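You operate a simulated robot arm through the tools that you are given. There is no shell and no other tool.

Carry out the task below with a simulated robot arm. There is one attempt and no reset: what you move stays moved.

## Task
Thread the head: bring the leader clip from its rest to the mandrel socket.
Fine: squeeze lever open and dip roller up while it goes through; then roller down, lever closed; the emergency stop stays in. Where these are worked on the way, their far stop is far enough and under half their travel is too little: squeeze lever.

The check looks at the end state, three seconds after you hand in, the way a careful person would. Anything else that was tipped, shoved, dropped, spilled or broken makes it a failure.

## Robot
A 7-joint arm with a two-finger parallel gripper, fixed in place. Base frame: the origin is on the floor under the middle of its stand, x ahead of it, y to its left, z up; the work surface is at about z = 800. Lengths are in mm, angles in degrees, forces in N, time in s.
With the tool pointing down near the work surface it reaches from about 220 to 740 mm from the base axis. Its first joint turns from -166.0 to 166.0 degrees. Payload 1.57 kg.
The TCP is the grasp point between the finger pads, 30 mm short of the fingertips. In the tool frame z runs along the fingers and y along their closing line. Largest opening 110 mm; finger width 24, thickness 12; the body of the gripper, 48 by 112 mm, starts 78 mm behind the TCP.
Orientation is that of the tool frame in the base frame, as a unit quaternion [w, x, y, z]. With the fingers straight down and closing along the base's y, the tool's x points along the base's -x, its y along +y and its z along -z.

## Interface
- The arm moves only by the tool play_rows. Its argument "series" is a list of rows, each a list of 7 numbers: the shift along the tool's x, y, z in units of 40 mm (1.0 is 40 mm), then the turn, a rotation vector about the tool's x, y, z in units of 8 degrees (1.0 is 8 degrees), then the gripper command, from -1 (fully open) to 1 (shut), values between in proportion. In form: [[tx, ty, tz, rx, ry, rz, gripper], ...]. A call has 1 to 20 rows; each row shifts and turns the commanded pose from where the row before left it, along the tool's axes as they then stand. A call with a number of a shift or a turn outside -1 to 1 is refused whole. Each row takes 0.2 s and may step no farther than 50 mm and 8.6 degrees from the row before; otherwise, or with a gripper value out of range, the whole call is refused. Where a pose cannot be reached the arm comes as near as it can. A force on the tool above 50 N (or 10 N above the force at the start of the call, whichever is more), or a blocked arm, ends the call early, and 0.2 s more pass. The fingers move at their own pace (about 45 mm/s each) and stop on an object; they squeeze with about 25 N. The grip force told is the motor's: it shows also when the fingers shut on nothing. Time passes only in rows, and 0.2 s behind the last, so rows that do not move let the fingers close. The reply holds the time, the measured pose of the TCP, the force on the tool along the base axes, the opening and the grip force, in the units named above and with some noise, with the torque about the TCP (base axes, N m) and any sound that the robot's microphone picked up.
- Cameras (640 x 400 px; columns grow to the right, rows downward): "scene" is fixed at [400.3, -649.6, 1781.3]; the picture's right is [1.00, -0.04, 0.00], its down [-0.02, -0.54, -0.84] and it looks along [0.03, 0.84, -0.54] (base axes); focal length 314 px, centre (320, 200). "wrist" rides on the gripper at [70, 16, -141] in the tool frame; the picture's right is [-0.23, 0.97, 0.00], its down [-0.86, -0.20, -0.48] and it looks along [-0.47, -0.11, 0.88] (tool axes); focal length 222 px, centre (320, 200). There is no depth. A picture from a camera that has moved, and an enlarged one, comes with that camera's place and axes in the base frame and with its lens.
- camera(camera): a new picture of that camera. The clock stands still meanwhile.
- move_column(by): slides the trunk up (or, below 0, down) by that many mm; the arm rides with it, the base frame stays. It gives what a move gives, with no picture.
- zoom(camera, box): a new picture of the part [left, top, right, bottom] of that camera's present view, enlarged. The clock stands still meanwhile.
- job_done(): hands the job in; it is judged then, once.

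Nothing tells you positions but the pictures and the camera data. Unless the task says otherwise, let go and move clear before handing in.

The tools are called after "Emit:" as name(argument=value, ...) on one line, values as JSON. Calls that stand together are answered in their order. play_rows: Moves the arm, as the interface text tells. Its arguments: {"type":"object","properties":{"series":{"type":"array","items":{"type":"array","items":{"type":"number"}}}},"required":["series"]} The other tools are called the same way: move_column (by) moves the trunk up or down; camera (camera) takes a picture; zoom (camera, box) takes an enlarged picture of a part of a camera's view; job_done () hands the job in.

At the start:

```text
time: 0.0
position: [352.3, 206.4, 1308.6]
ee_rot: [0.0, 0.0, 1.0, 0.0]
wrist_force: [0.0, -0.4, 0.1]
torque: [0.0, 0.02, 0.03]
opening: 109.8
grasp_force: 0.1
trunk travel left (down, up): [-525.0, 65.0]
```

scene: 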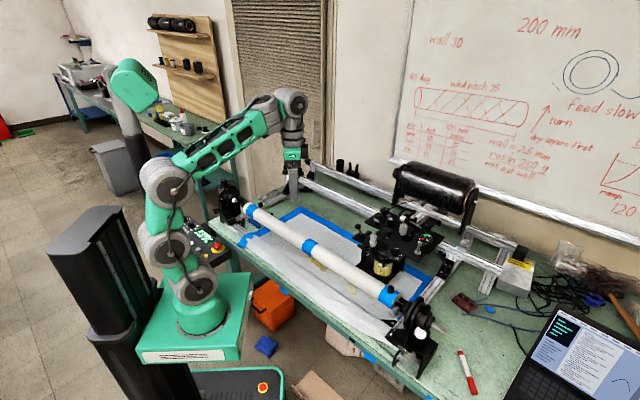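
wrist: 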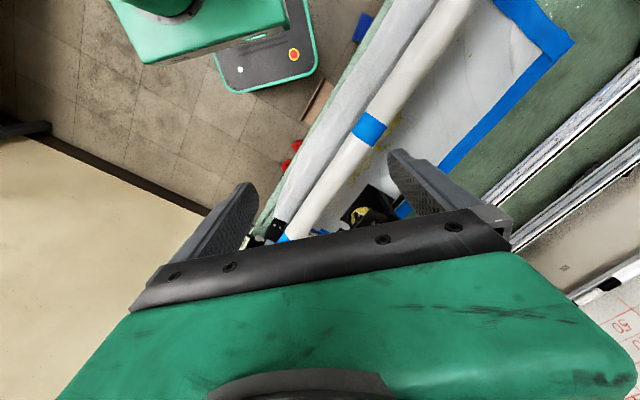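

I see a filament winding bench: a long white mandrel tube with blue bands, a carriage with a head and a resin pot in the middle, and the arm above it. I'll enlarge parts of the view to find the leader clip, lever, roller, socket and emergency stop.

Emit:
zoom(camera="scene", box=[330, 190, 470, 290])

Emit:
zoom(camera="scene", box=[360, 270, 480, 380])

Emit:
zoom(camera="scene", box=[180, 160, 320, 270])

Emit:
zoom(camera="scene", box=[440, 220, 640, 340])

```text
4.00 times, centred on (400, 240) of scene
camera zoom: at [400.3, -649.6, 1781.3], right [1.0, -0.04, 0.0], down [-0.02, -0.54, -0.84], along [0.03, 0.84, -0.54], focal length 1257 px, centre (0, 40)
```

zoom: 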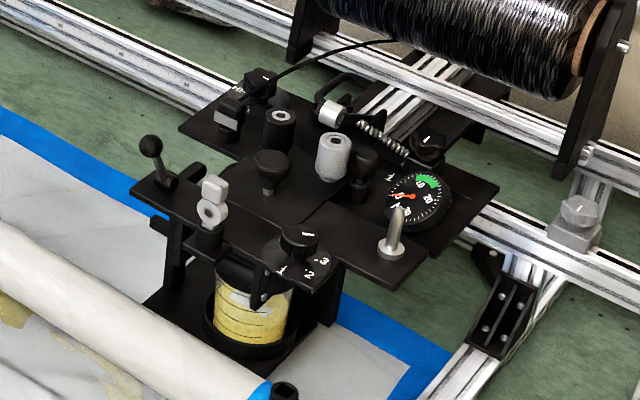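

```text
3.64 times, centred on (420, 325) of scene
camera zoom: at [400.3, -649.6, 1781.3], right [1.0, -0.04, 0.0], down [-0.02, -0.54, -0.84], along [0.03, 0.84, -0.54], focal length 1143 px, centre (-44, -254)
```

zoom: 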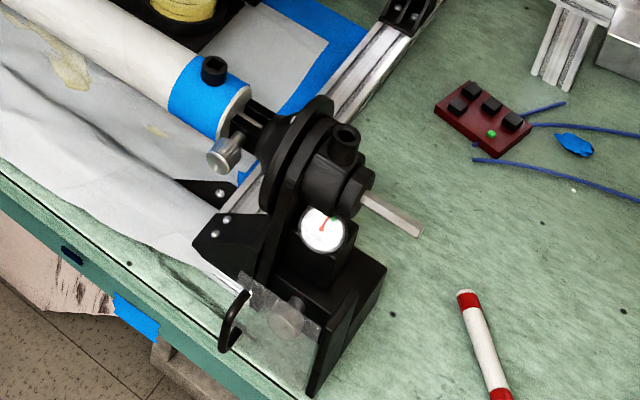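

```text
3.64 times, centred on (250, 215) of scene
camera zoom: at [400.3, -649.6, 1781.3], right [1.0, -0.04, 0.0], down [-0.02, -0.54, -0.84], along [0.03, 0.84, -0.54], focal length 1143 px, centre (574, 146)
```

zoom: 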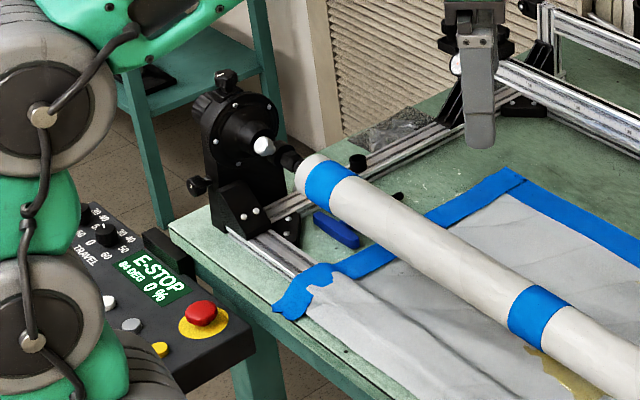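

```text
3.20 times, centred on (540, 280) of scene
camera zoom: at [400.3, -649.6, 1781.3], right [1.0, -0.04, 0.0], down [-0.02, -0.54, -0.84], along [0.03, 0.84, -0.54], focal length 1006 px, centre (-384, -56)
```

zoom: 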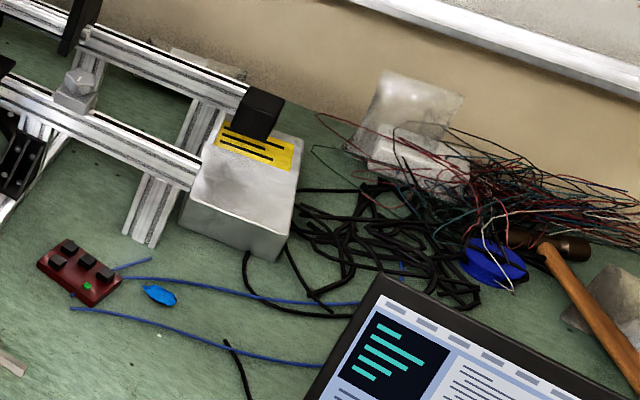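

The winding head plate holds several small parts, and a black line runs from the spool to something at the back left of the plate. I'll enlarge further to tell which is which.

Emit:
zoom(camera="scene", box=[360, 200, 410, 232])

Emit:
zoom(camera="scene", box=[395, 205, 460, 245])

Emit:
zoom(camera="scene", box=[355, 225, 420, 280])

Emit:
zoom(camera="scene", box=[370, 275, 430, 315])

```text
12.50 times, centred on (385, 216) of scene
camera zoom: at [400.3, -649.6, 1781.3], right [1.0, -0.04, 0.0], down [-0.02, -0.54, -0.84], along [0.03, 0.84, -0.54], focal length 3929 px, centre (-492, 0)
```

zoom: 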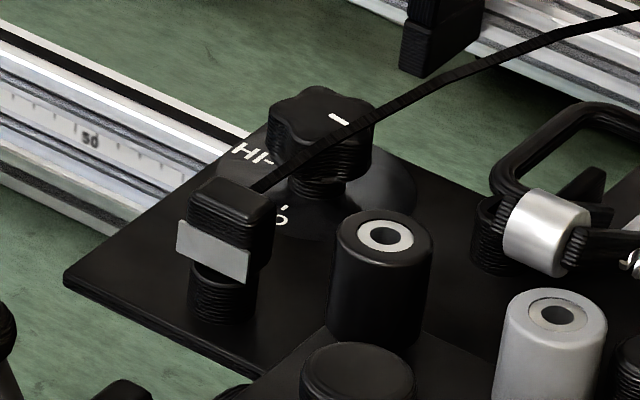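

```text
9.85 times, centred on (428, 225) of scene
camera zoom: at [400.3, -649.6, 1781.3], right [1.0, -0.04, 0.0], down [-0.02, -0.54, -0.84], along [0.03, 0.84, -0.54], focal length 3095 px, centre (-738, -46)
```

zoom: 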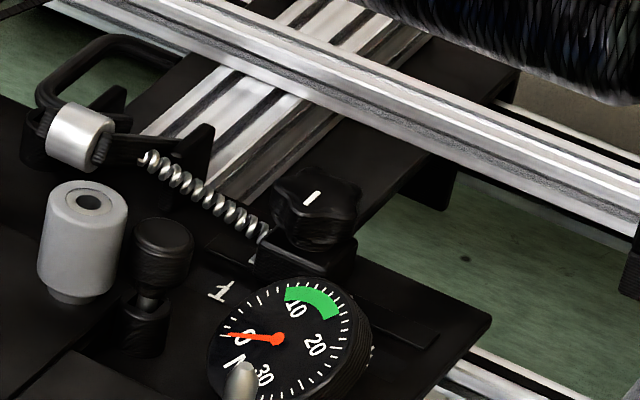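

```text
7.27 times, centred on (388, 252) of scene
camera zoom: at [400.3, -649.6, 1781.3], right [1.0, -0.04, 0.0], down [-0.02, -0.54, -0.84], along [0.03, 0.84, -0.54], focal length 2286 px, centre (-171, -182)
```

zoom: 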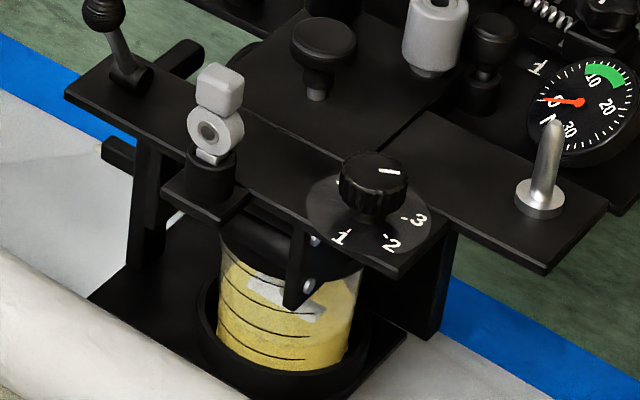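

```text
10.00 times, centred on (400, 295) of scene
camera zoom: at [400.3, -649.6, 1781.3], right [1.0, -0.04, 0.0], down [-0.02, -0.54, -0.84], along [0.03, 0.84, -0.54], focal length 3143 px, centre (-480, -750)
```

zoom: 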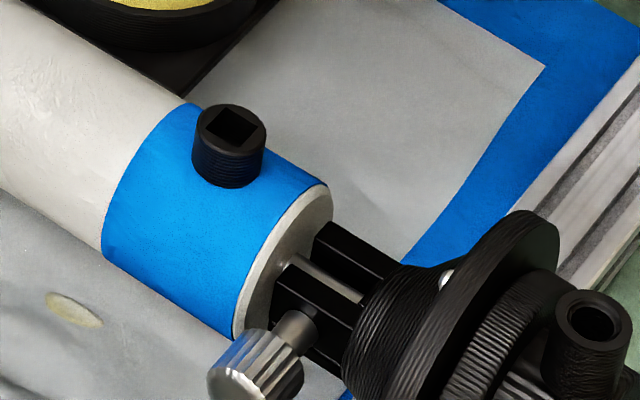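

The clip looks like the black block with the grey tag on a post at the back left of the plate, with the tow running to the spool. The square socket is on the mandrel near its right end, and I'll move the arm above the head to look closer with the wrist camera.

Emit:
play_rows(series=[[-0.83, 0.0, 0, 0, 0, 0, -1], [-0.83, 0.0, 0, 0, 0, 0, -1], [-0.83, 0.0, 0, 0, 0, 0, -1], [-0.83, 0.0, 0, 0, 0, 0, -1]])

Emit:
camera(camera="wrist")

```text
time: 1.0
position: [485.6, 207.5, 1307.3]
ee_rot: [0.0, -0.001, 1.0, 0.0]
wrist_force: [-0.7, 1.0, 0.9]
torque: [0.02, 0.01, 0.0]
opening: 109.9
grasp_force: 0.0
trunk travel left (down, up): [-525.0, 65.0]
```

```text
taken
camera wrist: at [417.1, 223.4, 1448.6], right [0.23, 0.97, 0.0], down [0.86, -0.2, 0.48], along [0.47, -0.11, -0.88], focal length 222 px, centre (320, 200)
```

wrist: 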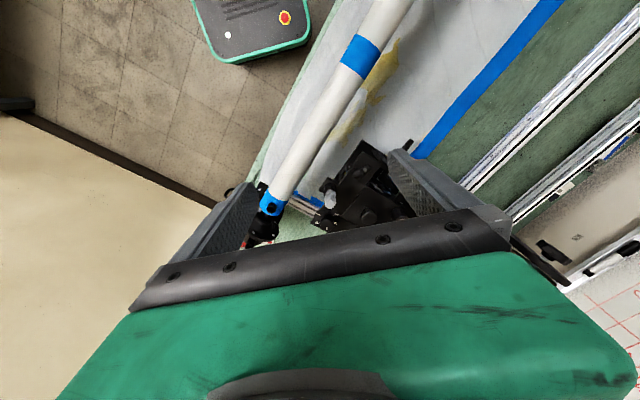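

The head lies farther out along +x, partly behind the gripper in this view. I'll move the tool further out and turn it 90° about its axis so that the wrist camera looks at the head unobstructed.

Emit:
play_rows(series=[[-0.94, 0.31, 0, 0, 0, 0, -1], [-0.94, 0.31, 0, 0, 0, 0, -1], [-0.94, 0.31, 0, 0, 0, 0, -1], [-0.94, 0.31, 0, 0, 0, 0, -1], [0, 0, 0, 0, 0, -0.9375, -1], [0, 0, 0, 0, 0, -0.9375, -1], [0, 0, 0, 0, 0, -0.9375, -1], [0, 0, 0, 0, 0, -0.9375, -1], [0, 0, 0, 0, 0, -0.9375, -1], [0, 0, 0, 0, 0, -0.9375, -1], [0, 0, 0, 0, 0, -0.9375, -1], [0, 0, 0, 0, 0, -0.9375, -1], [0, 0, 0, 0, 0, -0.9375, -1], [0, 0, 0, 0, 0, -0.9375, -1], [0, 0, 0, 0, 0, -0.9375, -1], [0, 0, 0, 0, 0, -0.9375, -1]])

Emit:
camera(camera="wrist")

Emit:
camera(camera="scene")

```text
time: 2.5
position: [579.8, 232.1, 1265.5]
ee_rot: [0.004, -0.137, 0.991, 0.001]
wrist_force: [6.7, 3.0, -11.6]
torque: [-0.35, 0.35, -0.14]
opening: 109.9
grasp_force: 0.1
out of reach, approached as far as the arm can: row 2, 3, 4
trunk travel left (down, up): [-525.0, 65.0]
stopped in row 7: the force on the tool passed its limit at 100 N (the readings are from after the stop); the commanded pose is now the measured one
```

```text
taken
camera wrist: at [506.4, 228.5, 1405.2], right [-0.05, 1.0, 0.0], down [0.87, 0.04, 0.49], along [0.49, 0.03, -0.87], focal length 222 px, centre (320, 200)
```

wrist: 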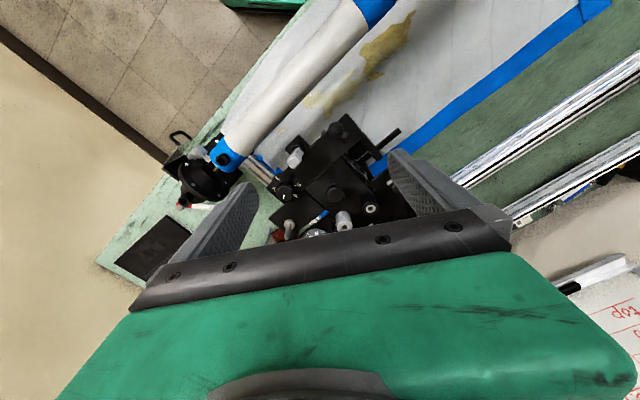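

```text
taken
```

scene: 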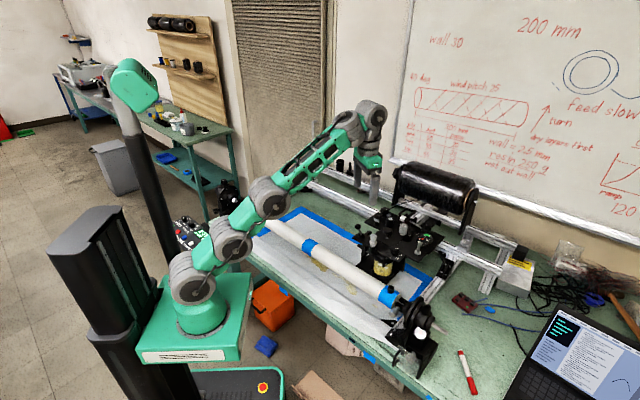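

The arm reached its limit at this height, so it stopped short, but nothing in the picture looks touched. I'll zoom in here to identify parts, then lower the trunk for better reach.

Emit:
zoom(camera="wrist", box=[250, 100, 420, 250])

Emit:
zoom(camera="wrist", box=[150, 110, 270, 230])

```text
2.67 times, centred on (335, 175) of wrist
camera zoom: at [506.4, 228.5, 1405.2], right [-0.05, 1.0, 0.0], down [0.87, 0.04, 0.49], along [0.49, 0.03, -0.87], focal length 592 px, centre (280, 267)
```

zoom: 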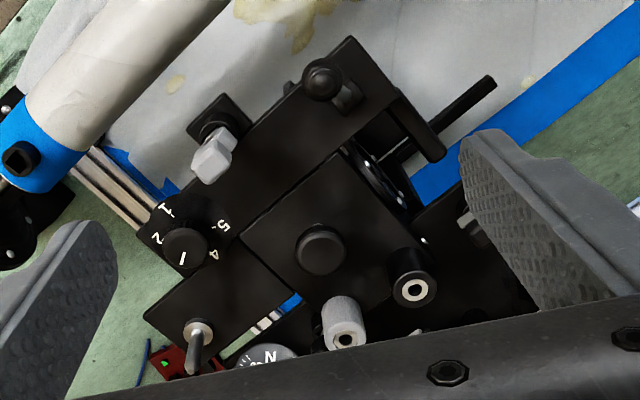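

```text
3.33 times, centred on (210, 170) of wrist
camera zoom: at [506.4, 228.5, 1405.2], right [-0.05, 1.0, 0.0], down [0.87, 0.04, 0.49], along [0.49, 0.03, -0.87], focal length 740 px, centre (687, 300)
```

zoom: 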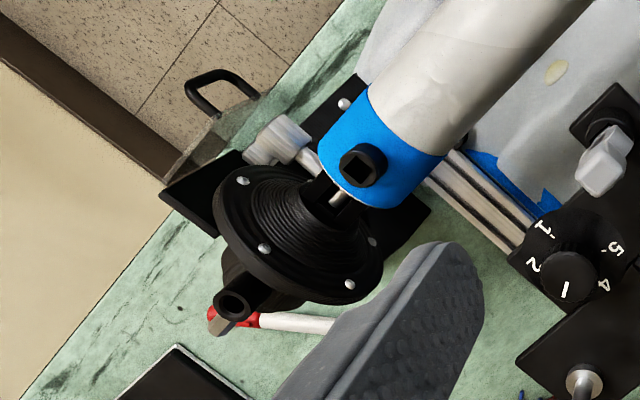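

I can place the ball-knob lever at about (571, 256, 1082) and the socket at about (660, 46, 988). I'll raise the trunk to gain reach at plate height, then keep turning the tool to look at the back part of the head.

Emit:
move_column(by=65)

Emit:
play_rows(series=[[0, 0, 0, 0, 0, -0.9, -1], [0, 0, 0, 0, 0, -0.9, -1], [0, 0, 0, 0, 0, -0.9, -1], [0, 0, 0, 0, 0, -0.9, -1], [0, 0, 0, 0, 0, -0.9, -1], [0, 0, 0, 0, 0, -0.9, -1], [0, 0, 0, 0, 0, -0.9, -1], [0, 0, 0, 0, 0, -0.9, -1], [0, 0, 0, 0, 0, -0.9, -1], [0, 0, 0, 0, 0, -0.9, -1]])

```text
time: 3.5
position: [579.1, 233.0, 1330.0]
ee_rot: [0.004, -0.136, 0.991, 0.002]
wrist_force: [5.4, 10.0, -12.6]
torque: [-1.48, -0.16, -0.7]
opening: 110.2
grasp_force: 0.0
trunk travel left (down, up): [-590.0, 0.0]
```

```text
time: 3.8
position: [580.4, 232.4, 1330.3]
ee_rot: [0.007, -0.143, 0.99, 0.002]
wrist_force: [6.5, 4.9, -10.7]
torque: [-0.48, 0.24, -0.19]
opening: 110.1
grasp_force: 0.0
trunk travel left (down, up): [-590.0, 0.0]
stopped in row 1: the force on the tool passed its limit at 77 N (the readings are from after the stop); the commanded pose is now the measured one
```

The move stopped on a force reading though nothing should be near the tool. I'll check the picture for contact before going on.

Emit:
camera(camera="scene")

Emit:
zoom(camera="scene", box=[280, 80, 480, 220])

Emit:
camera(camera="wrist")

```text
taken
```

scene: 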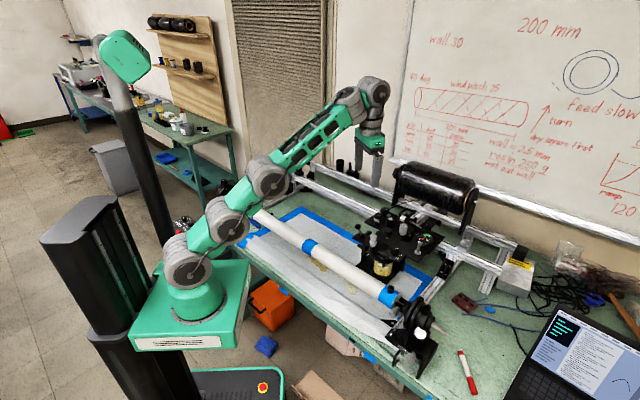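

```text
2.86 times, centred on (380, 150) of scene
camera zoom: at [400.3, -649.6, 1781.3], right [1.0, -0.04, 0.0], down [-0.02, -0.54, -0.84], along [0.03, 0.84, -0.54], focal length 898 px, centre (149, 343)
```

zoom: 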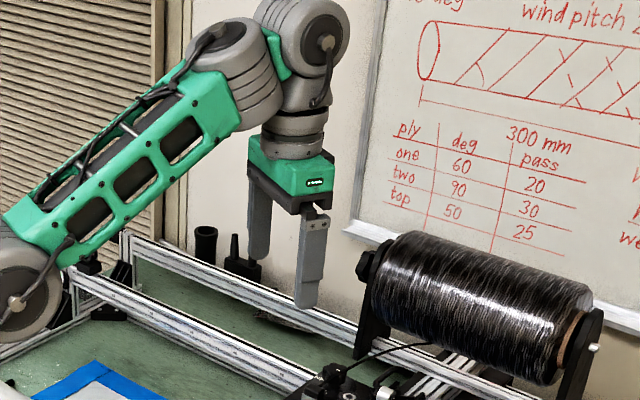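

```text
taken
camera wrist: at [507.1, 227.9, 1469.5], right [-0.06, 1.0, 0.01], down [0.87, 0.05, 0.49], along [0.49, 0.03, -0.87], focal length 222 px, centre (320, 200)
```

wrist: 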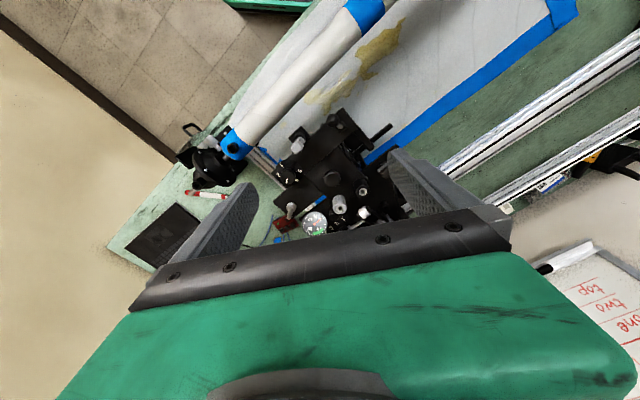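

No contact: the arm is simply stretched out straight. I'll pull it down and slightly back, away from the limit, and then turn the tool.

Emit:
play_rows(series=[[0.3, 0, 0.5, 0, 0, 0, -1], [0.3, 0, 0.7, 0, 0, 0, -1], [0.3, 0, 0.7, 0, 0, 0, -1], [0.3, 0, 0.7, 0, 0, 0, -1], [0.0, 0, 0.7, 0, 0, 0, -1]])

Emit:
play_rows(series=[[0, 0, 0, 0, 0, -0.5, -1], [0, 0, 0, 0, 0, -0.8, -1], [0, 0, 0, 0, 0, -0.8, -1], [0, 0, 0, 0, 0, -0.8, -1], [0, 0, 0, 0, 0, -0.8, -1], [0, 0, 0, 0, 0, -0.8, -1], [0, 0, 0, 0, 0, -0.8, -1], [0, 0, 0, 0, 0, -0.8, -1], [0, 0, 0, 0, 0, -0.8, -1], [0, 0, 0, 0, 0, -0.8, -1], [0, 0, 0, 0, 0, -0.8, -1], [0, 0, 0, 0, 0, -0.6, -1]])

```text
time: 5.0
position: [533.4, 220.5, 1196.9]
ee_rot: [0.005, -0.142, 0.99, 0.003]
wrist_force: [-0.8, 0.5, 0.6]
torque: [0.02, -0.01, -0.01]
opening: 110.0
grasp_force: 0.0
trunk travel left (down, up): [-590.0, 0.0]
```

```text
time: 7.6
position: [534.7, 220.1, 1196.5]
ee_rot: [0.007, -0.703, 0.711, -0.001]
wrist_force: [-0.4, -0.2, 0.5]
torque: [0.01, 0.0, -0.04]
opening: 110.1
grasp_force: 0.0
trunk travel left (down, up): [-590.0, 0.0]
```

The tool now faces with the camera on its -y side. I'll move over the left part of the head to see the clip rest and rollers.

Emit:
play_rows(series=[[-0.3, -0.4, 0.25, 0, 0, 0, -1], [-0.4, -0.5, 0.3, 0, 0, 0, -1], [-0.4, -0.5, 0.3, 0, 0, 0, -1], [-0.4, -0.5, 0.3, 0, 0, 0, -1], [-0.25, -0.35, 0, 0, 0, 0, -1]])

Emit:
camera(camera="wrist")

Emit:
zoom(camera="wrist", box=[230, 0, 470, 200])

```text
time: 8.8
position: [626.7, 287.8, 1152.3]
ee_rot: [0.006, -0.702, 0.713, -0.002]
wrist_force: [-0.6, -0.7, -0.1]
torque: [-0.01, 0.02, 0.03]
opening: 110.0
grasp_force: 0.1
trunk travel left (down, up): [-590.0, 0.0]
```

```text
taken
camera wrist: at [607.8, 217.8, 1292.8], right [-0.97, 0.24, -0.01], down [0.21, 0.85, 0.49], along [0.12, 0.47, -0.87], focal length 222 px, centre (320, 200)
```

wrist: 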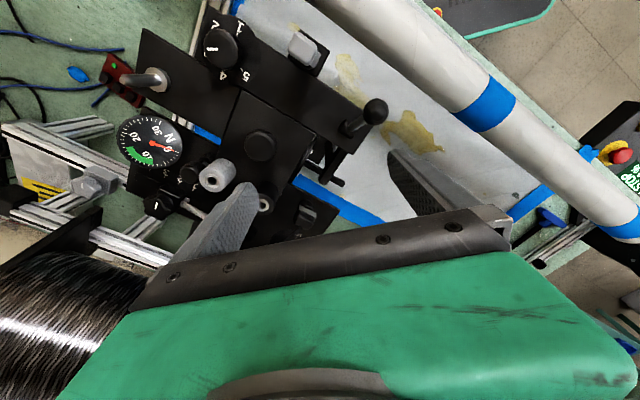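

```text
2.00 times, centred on (350, 100) of wrist
camera zoom: at [607.8, 217.8, 1292.8], right [-0.97, 0.24, -0.01], down [0.21, 0.85, 0.49], along [0.12, 0.47, -0.87], focal length 444 px, centre (260, 400)
```

zoom: 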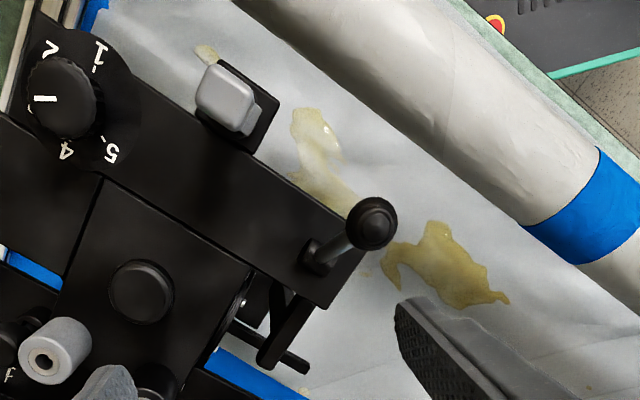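

From above I can now see the mushroom knob at about (687, 266, 1053), the ball lever, and a dark arm with a rod under the left side of the plate. I'll zoom in from the scene camera for details of the pot and mechanism below.

Emit:
zoom(camera="scene", box=[350, 205, 414, 245])

Emit:
zoom(camera="scene", box=[350, 235, 414, 275])

Emit:
zoom(camera="wrist", box=[290, 130, 370, 230])

Emit:
zoom(camera="wrist", box=[130, 90, 260, 250])

```text
10.00 times, centred on (382, 225) of scene
camera zoom: at [400.3, -649.6, 1781.3], right [1.0, -0.04, 0.0], down [-0.02, -0.54, -0.84], along [0.03, 0.84, -0.54], focal length 3143 px, centre (-300, -50)
```

zoom: 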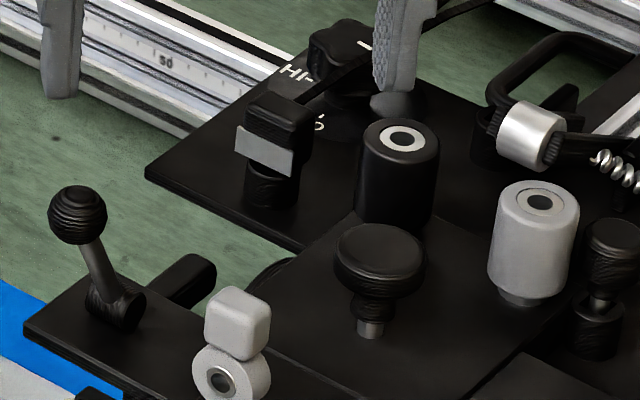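

```text
10.00 times, centred on (382, 255) of scene
camera zoom: at [400.3, -649.6, 1781.3], right [1.0, -0.04, 0.0], down [-0.02, -0.54, -0.84], along [0.03, 0.84, -0.54], focal length 3143 px, centre (-300, -350)
```

zoom: 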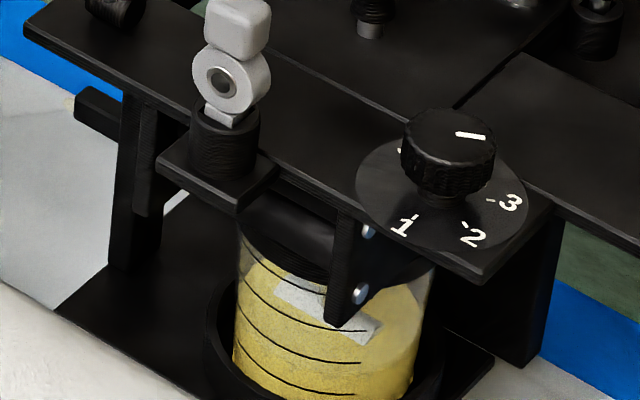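

```text
4.00 times, centred on (330, 180) of wrist
camera zoom: at [607.8, 217.8, 1292.8], right [-0.97, 0.24, -0.01], down [0.21, 0.85, 0.49], along [0.12, 0.47, -0.87], focal length 888 px, centre (280, 280)
```

zoom: 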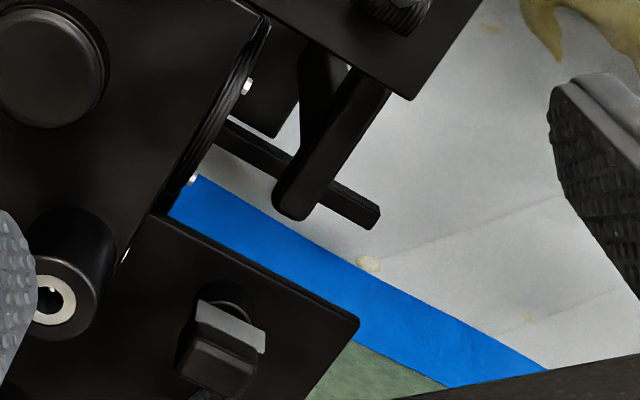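

```text
2.50 times, centred on (195, 170) of wrist
camera zoom: at [607.8, 217.8, 1292.8], right [-0.97, 0.24, -0.01], down [0.21, 0.85, 0.49], along [0.12, 0.47, -0.87], focal length 555 px, centre (632, 275)
```

zoom: 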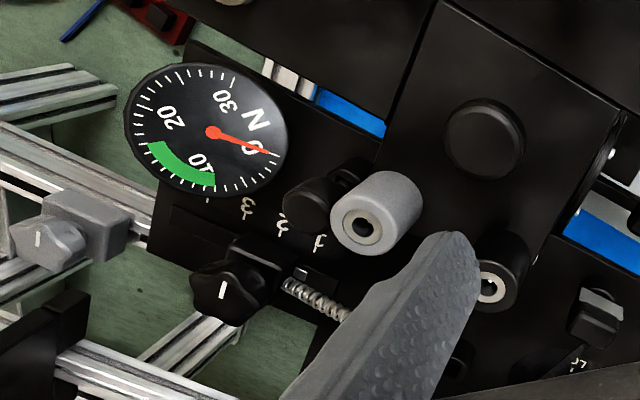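

I can see an arm with a rounded bar and a rod on the left underside of the plate, and the clip's grey tag. I want a low look from the left-back side, so I'll back off and turn the tool to face that way.

Emit:
play_rows(series=[[-0.33, 0.5, -0.42, 0, 0, 0, -1], [-0.33, 0.5, -0.42, 0, 0, 0, -1], [-0.33, 0.5, -0.42, 0, 0, 0, -1], [0, 0, 0, 0, 0, 0.9, -1], [0, 0, 0, 0, 0, 0.99, -1], [0, 0, 0, 0, 0, 0.99, -1], [0, 0, 0, 0, 0, 0.99, -1], [0, 0, 0, 0, 0, 0.99, -1], [0, 0, 0, 0, 0, 0.99, -1], [0, 0, 0, 0, 0, 0.99, -1], [0, 0, 0, 0, 0, 0.99, -1], [0, 0, 0, 0, 0, 0.99, -1], [0, 0, 0, 0, 0, 0.99, -1], [0, 0, 0, 0, 0, 0.99, -1], [0, 0, 0, 0, 0, 0.99, -1], [0, 0, 0, 0, 0, 0.99, -1], [0, 0, 0, 0, 0, 0.99, -1], [0, 0, 0, 0, 0, 0.99, -1], [0, 0, 0, 0, 0, 0.99, -1]])

Emit:
play_rows(series=[[0, 0, 0, 0, 0, 0.99, -1], [0, 0, 0, 0, -0.9, 0, -1], [0, 0, 0, 0, -0.95, 0, -1], [0, 0, 0, 0, -0.95, 0, -1], [0, 0, 0, 0, -0.95, 0, -1], [0, 0, 0, 0, -0.95, 0, -1], [0, 0, 0, 0, -0.9, 0, -1]])

Emit:
camera(camera="wrist")

```text
time: 12.8
position: [566.7, 328.4, 1202.0]
ee_rot: [0.003, 0.317, 0.948, 0.004]
wrist_force: [-0.6, 0.1, 0.0]
torque: [0.01, 0.01, 0.0]
opening: 109.8
grasp_force: 0.0
trunk travel left (down, up): [-590.0, 0.0]
```

```text
time: 14.4
position: [559.5, 323.9, 1193.5]
ee_rot: [0.197, 0.37, 0.905, -0.072]
wrist_force: [-0.7, -0.9, -0.3]
torque: [0.06, -0.01, 0.01]
opening: 110.0
grasp_force: 0.0
out of reach, approached as far as the arm can: row 2, 5, 6, 7
trunk travel left (down, up): [-590.0, 0.0]
```

```text
taken
camera wrist: at [483.1, 419.5, 1293.8], right [0.83, 0.55, 0.11], down [0.27, -0.56, 0.78], along [0.49, -0.62, -0.61], focal length 222 px, centre (320, 200)
```

wrist: 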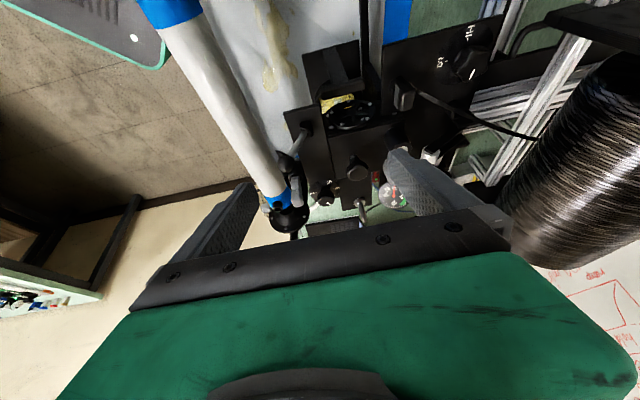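

Emit:
zoom(camera="wrist", box=[260, 20, 420, 140])

Emit:
zoom(camera="wrist", box=[360, 0, 540, 130])

Emit:
zoom(camera="wrist", box=[260, 110, 440, 240])

```text
3.33 times, centred on (340, 80) of wrist
camera zoom: at [483.1, 419.5, 1293.8], right [0.83, 0.55, 0.11], down [0.27, -0.56, 0.78], along [0.49, -0.62, -0.61], focal length 740 px, centre (253, 600)
```

zoom: 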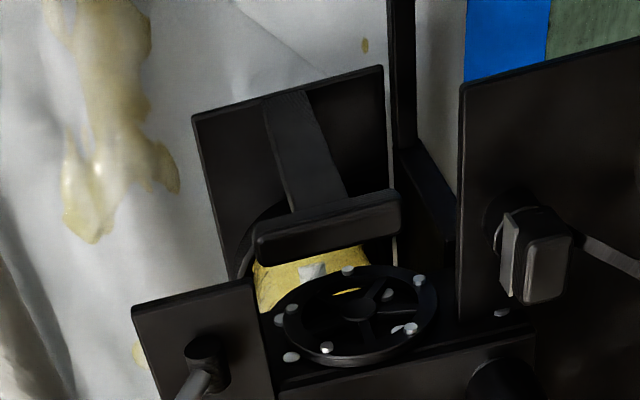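

```text
3.08 times, centred on (450, 65) of wrist
camera zoom: at [483.1, 419.5, 1293.8], right [0.83, 0.55, 0.11], down [0.27, -0.56, 0.78], along [0.49, -0.62, -0.61], focal length 684 px, centre (-80, 615)
```

zoom: 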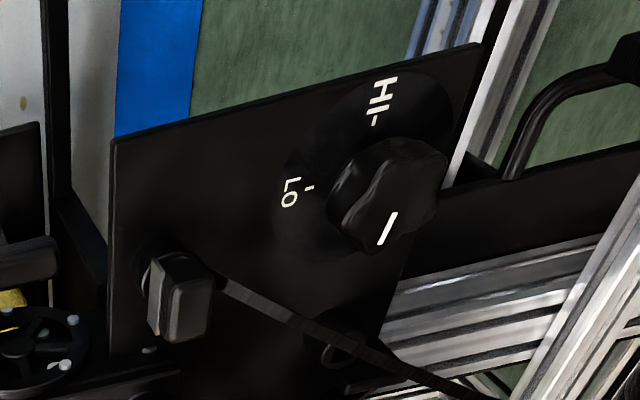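

```text
3.08 times, centred on (350, 175) of wrist
camera zoom: at [483.1, 419.5, 1293.8], right [0.83, 0.55, 0.11], down [0.27, -0.56, 0.78], along [0.49, -0.62, -0.61], focal length 684 px, centre (228, 277)
```

zoom: 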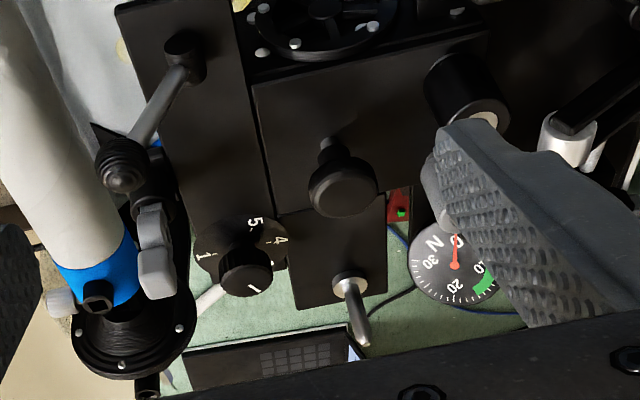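

There is a spoked drum end over the yellow resin pot and a T-shaped bar beside it; I need a lower, closer look. I'll drop down and back toward the left and tilt the tool more.

Emit:
play_rows(series=[[0.685, -0.094, 0.444, 0, 0, 0, -1], [0.685, -0.094, 0.444, 0, 0, 0, -1], [0.685, -0.094, 0.444, 0, 0, 0, -1], [0.685, -0.094, 0.444, 0, 0, 0, -1], [0, 0, 0, 0, -0.9, 0, -1], [0, 0, 0, 0, -0.95, 0, -1], [0, 0, 0, 0, -0.95, 0, -1]])

Emit:
camera(camera="wrist")

Emit:
camera(camera="scene")

```text
time: 16.0
position: [515.3, 378.0, 1108.7]
ee_rot: [0.204, 0.369, 0.904, -0.074]
wrist_force: [0.6, -0.2, 0.3]
torque: [0.0, 0.0, -0.03]
opening: 109.9
grasp_force: 0.1
out of reach, approached as far as the arm can: row 3, 4, 5, 6, 7
trunk travel left (down, up): [-590.0, 0.0]
```

```text
taken
camera wrist: at [436.8, 474.8, 1206.9], right [0.83, 0.55, 0.11], down [0.26, -0.55, 0.79], along [0.5, -0.62, -0.6], focal length 222 px, centre (320, 200)
```

wrist: 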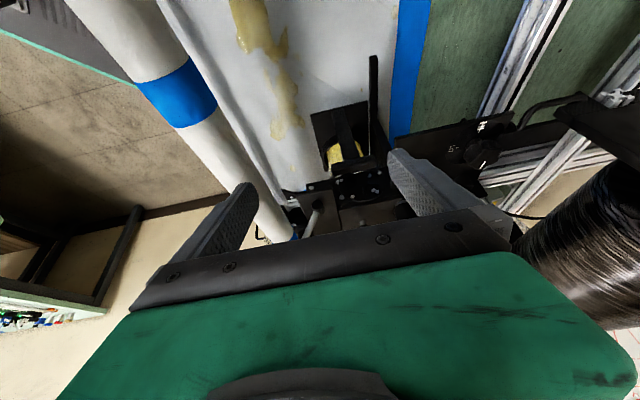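

```text
taken
```

scene: 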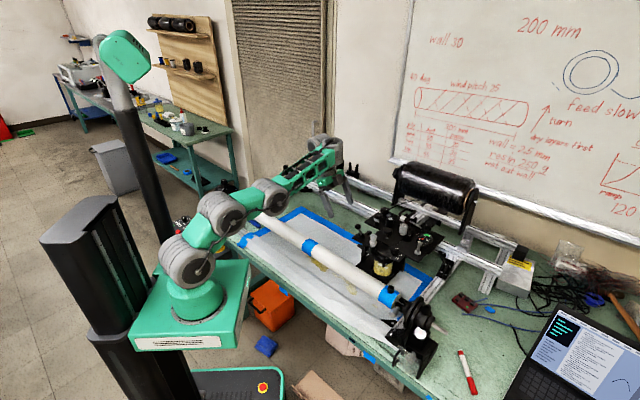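

The tilt is limited in this direction, but the view is already lower. I'll zoom in on the pot and drum area.

Emit:
zoom(camera="wrist", box=[280, 90, 420, 230])

Emit:
zoom(camera="wrist", box=[310, 80, 400, 140])

Emit:
zoom(camera="wrist", box=[310, 140, 400, 200])

```text
2.86 times, centred on (350, 160) of wrist
camera zoom: at [436.8, 474.8, 1206.9], right [0.83, 0.55, 0.11], down [0.26, -0.55, 0.79], along [0.5, -0.62, -0.6], focal length 635 px, centre (234, 314)
```

zoom: 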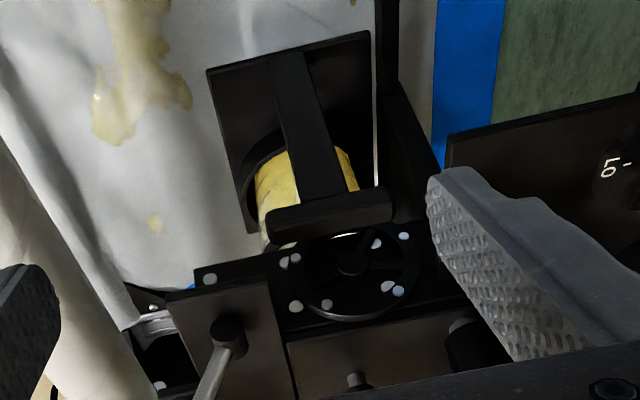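

```text
6.67 times, centred on (355, 110) of wrist
camera zoom: at [436.8, 474.8, 1206.9], right [0.83, 0.55, 0.11], down [0.26, -0.55, 0.79], along [0.5, -0.62, -0.6], focal length 1481 px, centre (87, 800)
```

zoom: 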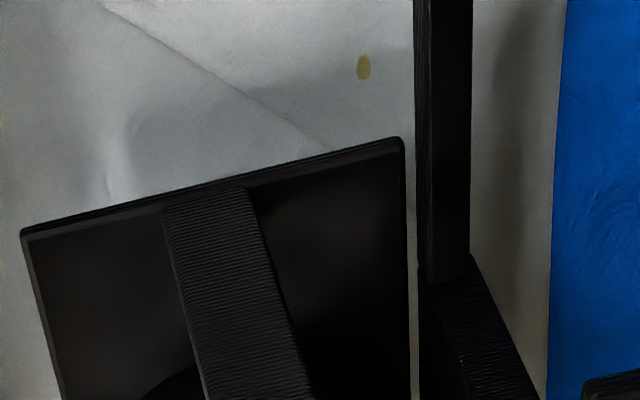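

```text
6.67 times, centred on (355, 170) of wrist
camera zoom: at [436.8, 474.8, 1206.9], right [0.83, 0.55, 0.11], down [0.26, -0.55, 0.79], along [0.5, -0.62, -0.6], focal length 1481 px, centre (87, 400)
```

zoom: 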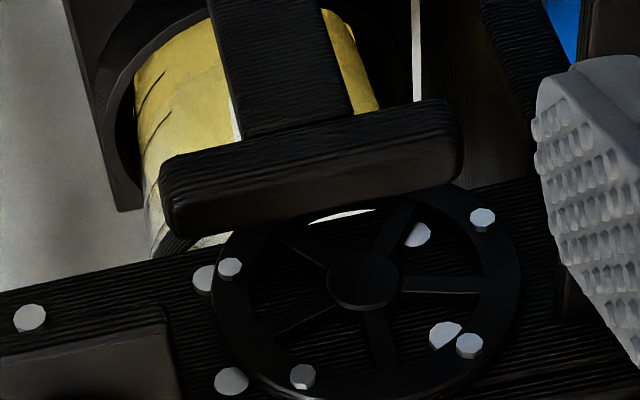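

The crossbar sits on an upright post at about (620, 334, 980) beside the pot, and the mushroom knob stands straight above the pot. I'll read the whiteboard and laptop for hints and look at the head again from the fixed camera.

Emit:
zoom(camera="scene", box=[390, 0, 640, 160])

Emit:
zoom(camera="scene", box=[500, 280, 640, 400])

Emit:
zoom(camera="scene", box=[340, 200, 404, 240])

Emit:
zoom(camera="scene", box=[390, 210, 454, 250])

```text
2.50 times, centred on (515, 80) of scene
camera zoom: at [400.3, -649.6, 1781.3], right [1.0, -0.04, 0.0], down [-0.02, -0.54, -0.84], along [0.03, 0.84, -0.54], focal length 786 px, centre (-168, 500)
```

zoom: 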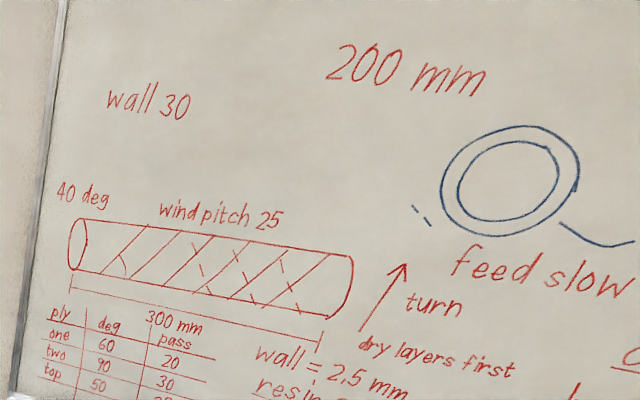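

```text
3.33 times, centred on (570, 340) of scene
camera zoom: at [400.3, -649.6, 1781.3], right [1.0, -0.04, 0.0], down [-0.02, -0.54, -0.84], along [0.03, 0.84, -0.54], focal length 1048 px, centre (-513, -267)
```

zoom: 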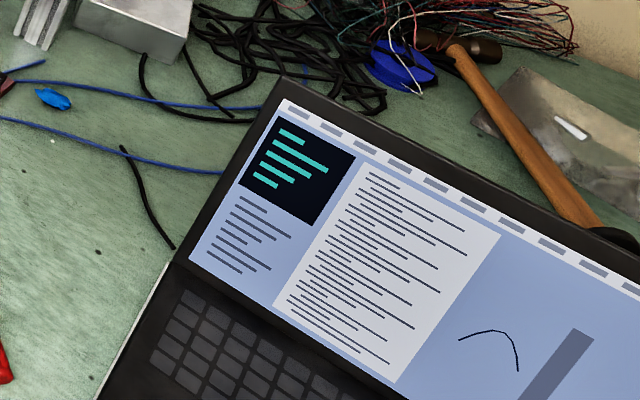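

```text
10.00 times, centred on (372, 220) of scene
camera zoom: at [400.3, -649.6, 1781.3], right [1.0, -0.04, 0.0], down [-0.02, -0.54, -0.84], along [0.03, 0.84, -0.54], focal length 3143 px, centre (-200, 0)
```

zoom: 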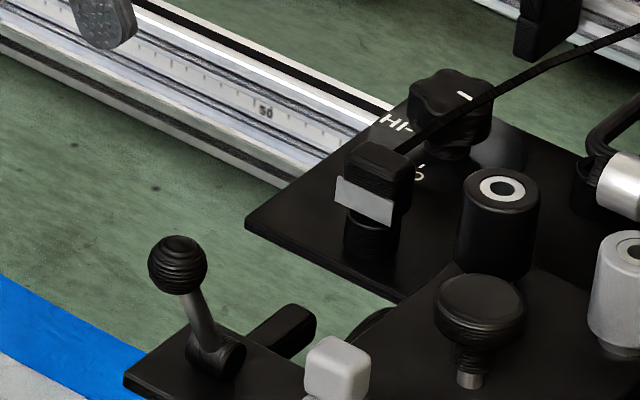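

```text
10.00 times, centred on (422, 230) of scene
camera zoom: at [400.3, -649.6, 1781.3], right [1.0, -0.04, 0.0], down [-0.02, -0.54, -0.84], along [0.03, 0.84, -0.54], focal length 3143 px, centre (-700, -100)
```

zoom: 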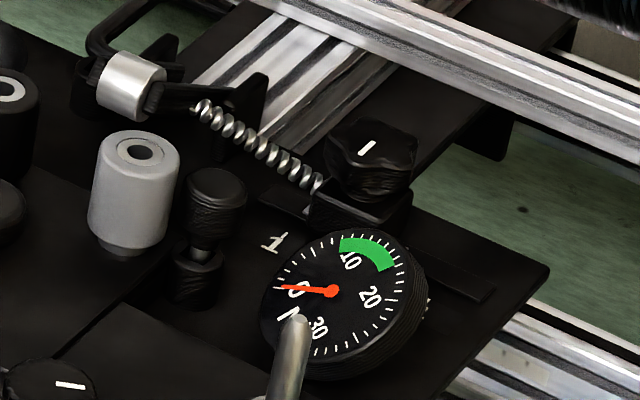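

The geometry suggests a tow line u≈const through the two rollers, the dip drum below the mushroom knob, the grey exit eye at about (618, 195, 1085), and the mandrel. I'll bring the camera round to the mandrel side for a close look at the ball lever, eye and mushroom knob.

Emit:
play_rows(series=[[0, 0, -0.8, 0, 0.9, 0, -1], [0, 0, -0.8, 0, 0.9, 0, -1], [0, 0, -0.8, 0, 0.9, 0, -1], [0, 0, -0.5, 0, 0.3, 0, -1], [0, 0, 0, 0, 0, -0.9, -1], [0, 0, 0, 0, 0, -0.95, -1], [0, 0, 0, 0, 0, -0.95, -1], [0, 0, 0, 0, 0, -0.95, -1], [0, 0, 0, 0, 0, -0.95, -1], [0, 0, 0, 0, 0, -0.95, -1], [0, 0, 0, 0, 0, -0.95, -1], [0, 0, 0, 0, 0, -0.95, -1], [0, 0, 0, 0, 0, -0.95, -1], [0, 0, 0, 0, 0, -0.95, -1], [0, 0, 0, 0, 0, -0.95, -1]])

```text
time: 19.2
position: [492.3, 398.0, 1219.8]
ee_rot: [0.012, -0.335, 0.942, -0.006]
wrist_force: [0.3, 0.0, 0.3]
torque: [-0.03, 0.04, 0.03]
opening: 110.2
grasp_force: 0.0
trunk travel left (down, up): [-590.0, 0.0]
```

I'll move around to the mandrel side of the head at a safe height, then tilt to look at it.

Emit:
play_rows(series=[[0.38, -0.765, 0.1, 0, 0, 0, -1], [0.38, -0.765, 0.2, 0, 0, 0, -1], [0.38, -0.765, 0.2, 0, 0, 0, -1], [0.38, -0.765, 0.2, 0, 0, 0, -1], [0.38, -0.765, 0.2, 0, 0, 0, -1], [0.38, -0.765, 0.2, 0, 0, 0, -1], [0.38, -0.765, 0.2, 0, 0, 0, -1], [0.38, -0.765, 0.2, 0, 0, 0, -1], [0, 0, 0, 0, -0.9, 0, -1], [0, 0, 0, 0, -0.95, 0, -1], [0, 0, 0, 0, -0.95, 0, -1], [0, 0, 0, 0, -0.95, 0, -1], [0, 0, 0, 0, -0.95, 0, -1]])

Emit:
camera(camera="wrist")

```text
time: 22.0
position: [630.0, 125.2, 1229.4]
ee_rot: [0.314, -0.318, 0.889, 0.104]
wrist_force: [1.5, 0.5, -0.6]
torque: [-0.01, 0.01, 0.0]
opening: 109.9
grasp_force: 0.0
out of reach, approached as far as the arm can: row 10, 11, 12, 13
trunk travel left (down, up): [-590.0, 0.0]
```

```text
taken
camera wrist: at [508.0, 49.2, 1295.7], right [-0.48, 0.87, 0.13], down [0.4, 0.09, 0.91], along [0.78, 0.49, -0.39], focal length 222 px, centre (320, 200)
```

wrist: 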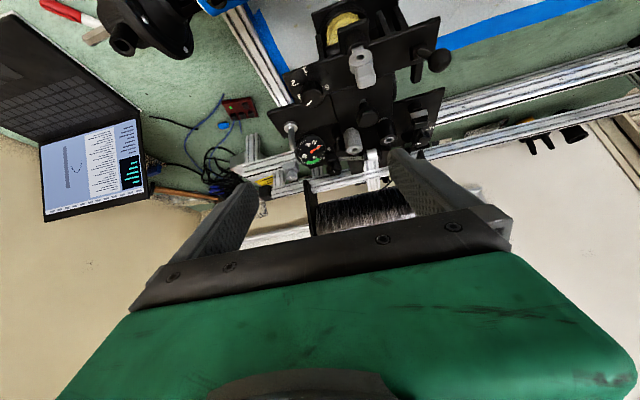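

This is a good view from the mandrel side, although the arm drifted outward at its wrist limit. I'll zoom in on the head.

Emit:
zoom(camera="wrist", box=[280, 0, 460, 130])

Emit:
zoom(camera="wrist", box=[270, 80, 450, 200])

Emit:
zoom(camera="wrist", box=[310, 20, 400, 80])

Emit:
zoom(camera="wrist", box=[390, 30, 460, 80])

```text
3.08 times, centred on (370, 65) of wrist
camera zoom: at [508.0, 49.2, 1295.7], right [-0.48, 0.87, 0.13], down [0.4, 0.09, 0.91], along [0.78, 0.49, -0.39], focal length 684 px, centre (166, 615)
```

zoom: 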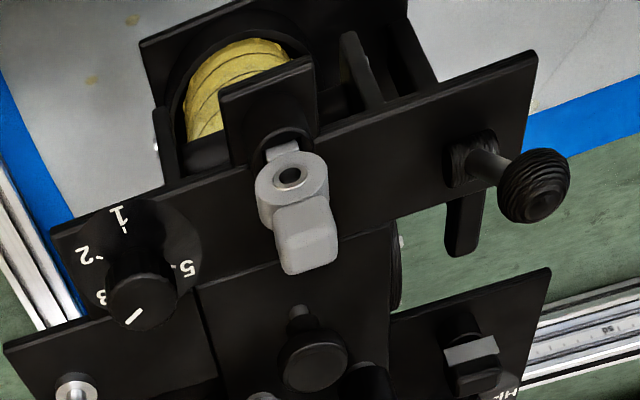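

```text
3.33 times, centred on (360, 140) of wrist
camera zoom: at [508.0, 49.2, 1295.7], right [-0.48, 0.87, 0.13], down [0.4, 0.09, 0.91], along [0.78, 0.49, -0.39], focal length 740 px, centre (187, 400)
```

zoom: 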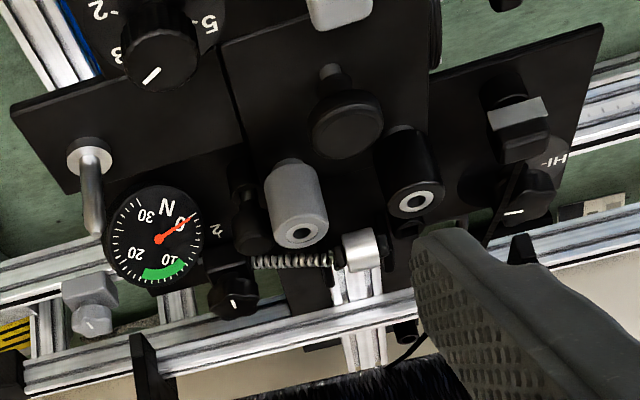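

```text
6.67 times, centred on (355, 50) of wrist
camera zoom: at [508.0, 49.2, 1295.7], right [-0.48, 0.87, 0.13], down [0.4, 0.09, 0.91], along [0.78, 0.49, -0.39], focal length 1481 px, centre (87, 1200)
```

zoom: 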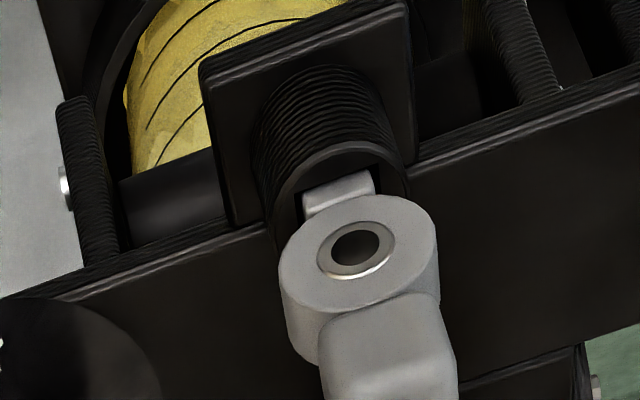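

```text
8.00 times, centred on (425, 55) of wrist
camera zoom: at [508.0, 49.2, 1295.7], right [-0.48, 0.87, 0.13], down [0.4, 0.09, 0.91], along [0.78, 0.49, -0.39], focal length 1777 px, centre (-520, 1360)
```

zoom: 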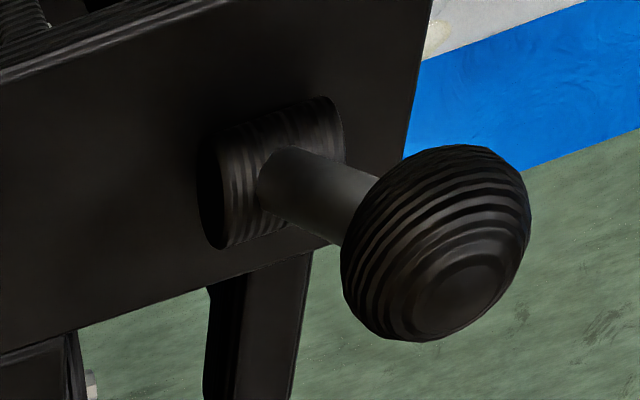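

The ball lever's hub is at about (589, 272, 1040) with the ball at about (572, 258, 1083), leaning about 30° toward the mandrel. I take it for the squeeze lever and the mushroom knob for the dip roller, so I'll straighten the tool, shut the fingers and move in front of the ball.

Emit:
play_rows(series=[[0, 0, 0, 0, 0.96, 0, 0], [0, 0, 0, 0, 0.96, 0, 1], [0, 0, 0, 0, 0.96, 0, 1], [0, 0, 0, 0, 0.96, 0, 1], [0, 0, 0, 0, 0.96, 0, 1], [0, 0.845, 0, 0, 0, 0, 1], [0, 0.845, 0.3, 0, 0, 0, 1], [0, 0.845, 0.4, 0, 0, 0, 1], [0, 0.845, 0.4, 0, 0, 0, 1], [0, 0, 0.4, 0, 0, 0, 1], [0, 0, 0.0, 0, 0, 0, 1]])

Emit:
camera(camera="wrist")

```text
time: 24.4
position: [558.1, 234.5, 1178.5]
ee_rot: [0.004, -0.333, 0.943, -0.006]
wrist_force: [0.0, 0.4, -0.4]
torque: [0.03, 0.01, 0.01]
opening: 0.1
grasp_force: 21.1
out of reach, approached as far as the arm can: row 9, 10
trunk travel left (down, up): [-590.0, 0.0]
```

```text
taken
camera wrist: at [493.0, 205.8, 1319.9], right [-0.44, 0.9, -0.02], down [0.78, 0.39, 0.48], along [0.44, 0.2, -0.88], focal length 222 px, centre (320, 200)
```

wrist: 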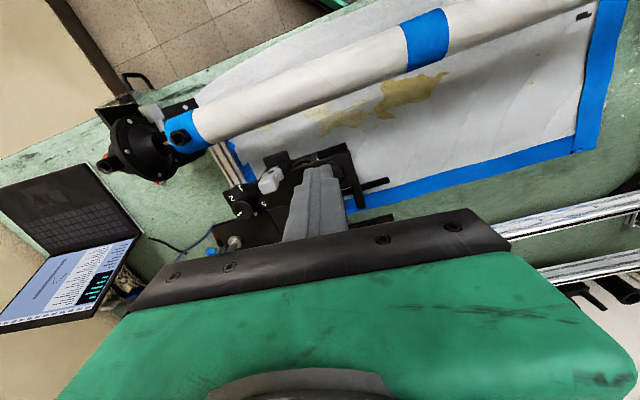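

The arm reports a limit going lower here, so I'll look at its posture to choose a better trunk height.

Emit:
zoom(camera="scene", box=[120, 80, 480, 360])

Emit:
zoom(camera="scene", box=[300, 120, 460, 240])

```text
1.43 times, centred on (300, 220) of scene
camera zoom: at [400.3, -649.6, 1781.3], right [1.0, -0.04, 0.0], down [-0.02, -0.54, -0.84], along [0.03, 0.84, -0.54], focal length 449 px, centre (349, 171)
```

zoom: 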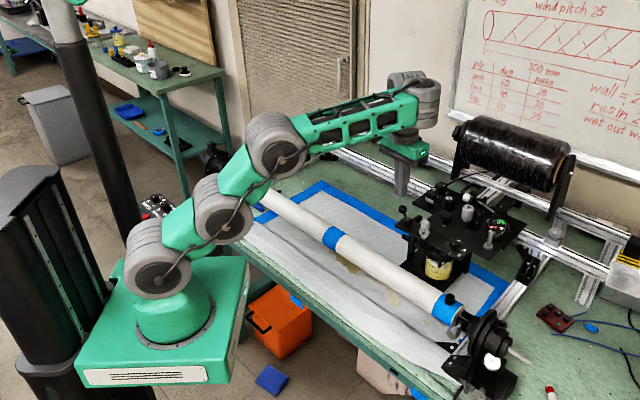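

```text
3.33 times, centred on (380, 180) of scene
camera zoom: at [400.3, -649.6, 1781.3], right [1.0, -0.04, 0.0], down [-0.02, -0.54, -0.84], along [0.03, 0.84, -0.54], focal length 1048 px, centre (120, 267)
```

zoom: 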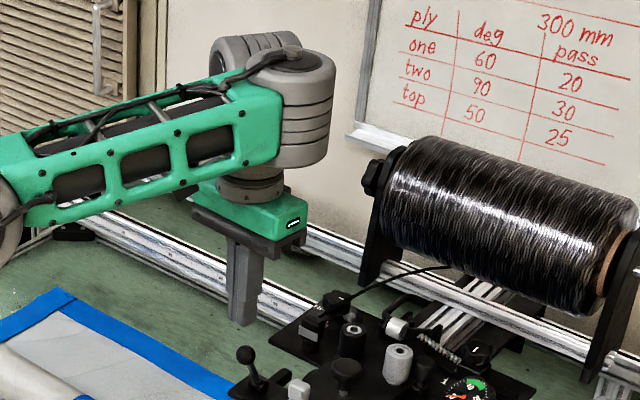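

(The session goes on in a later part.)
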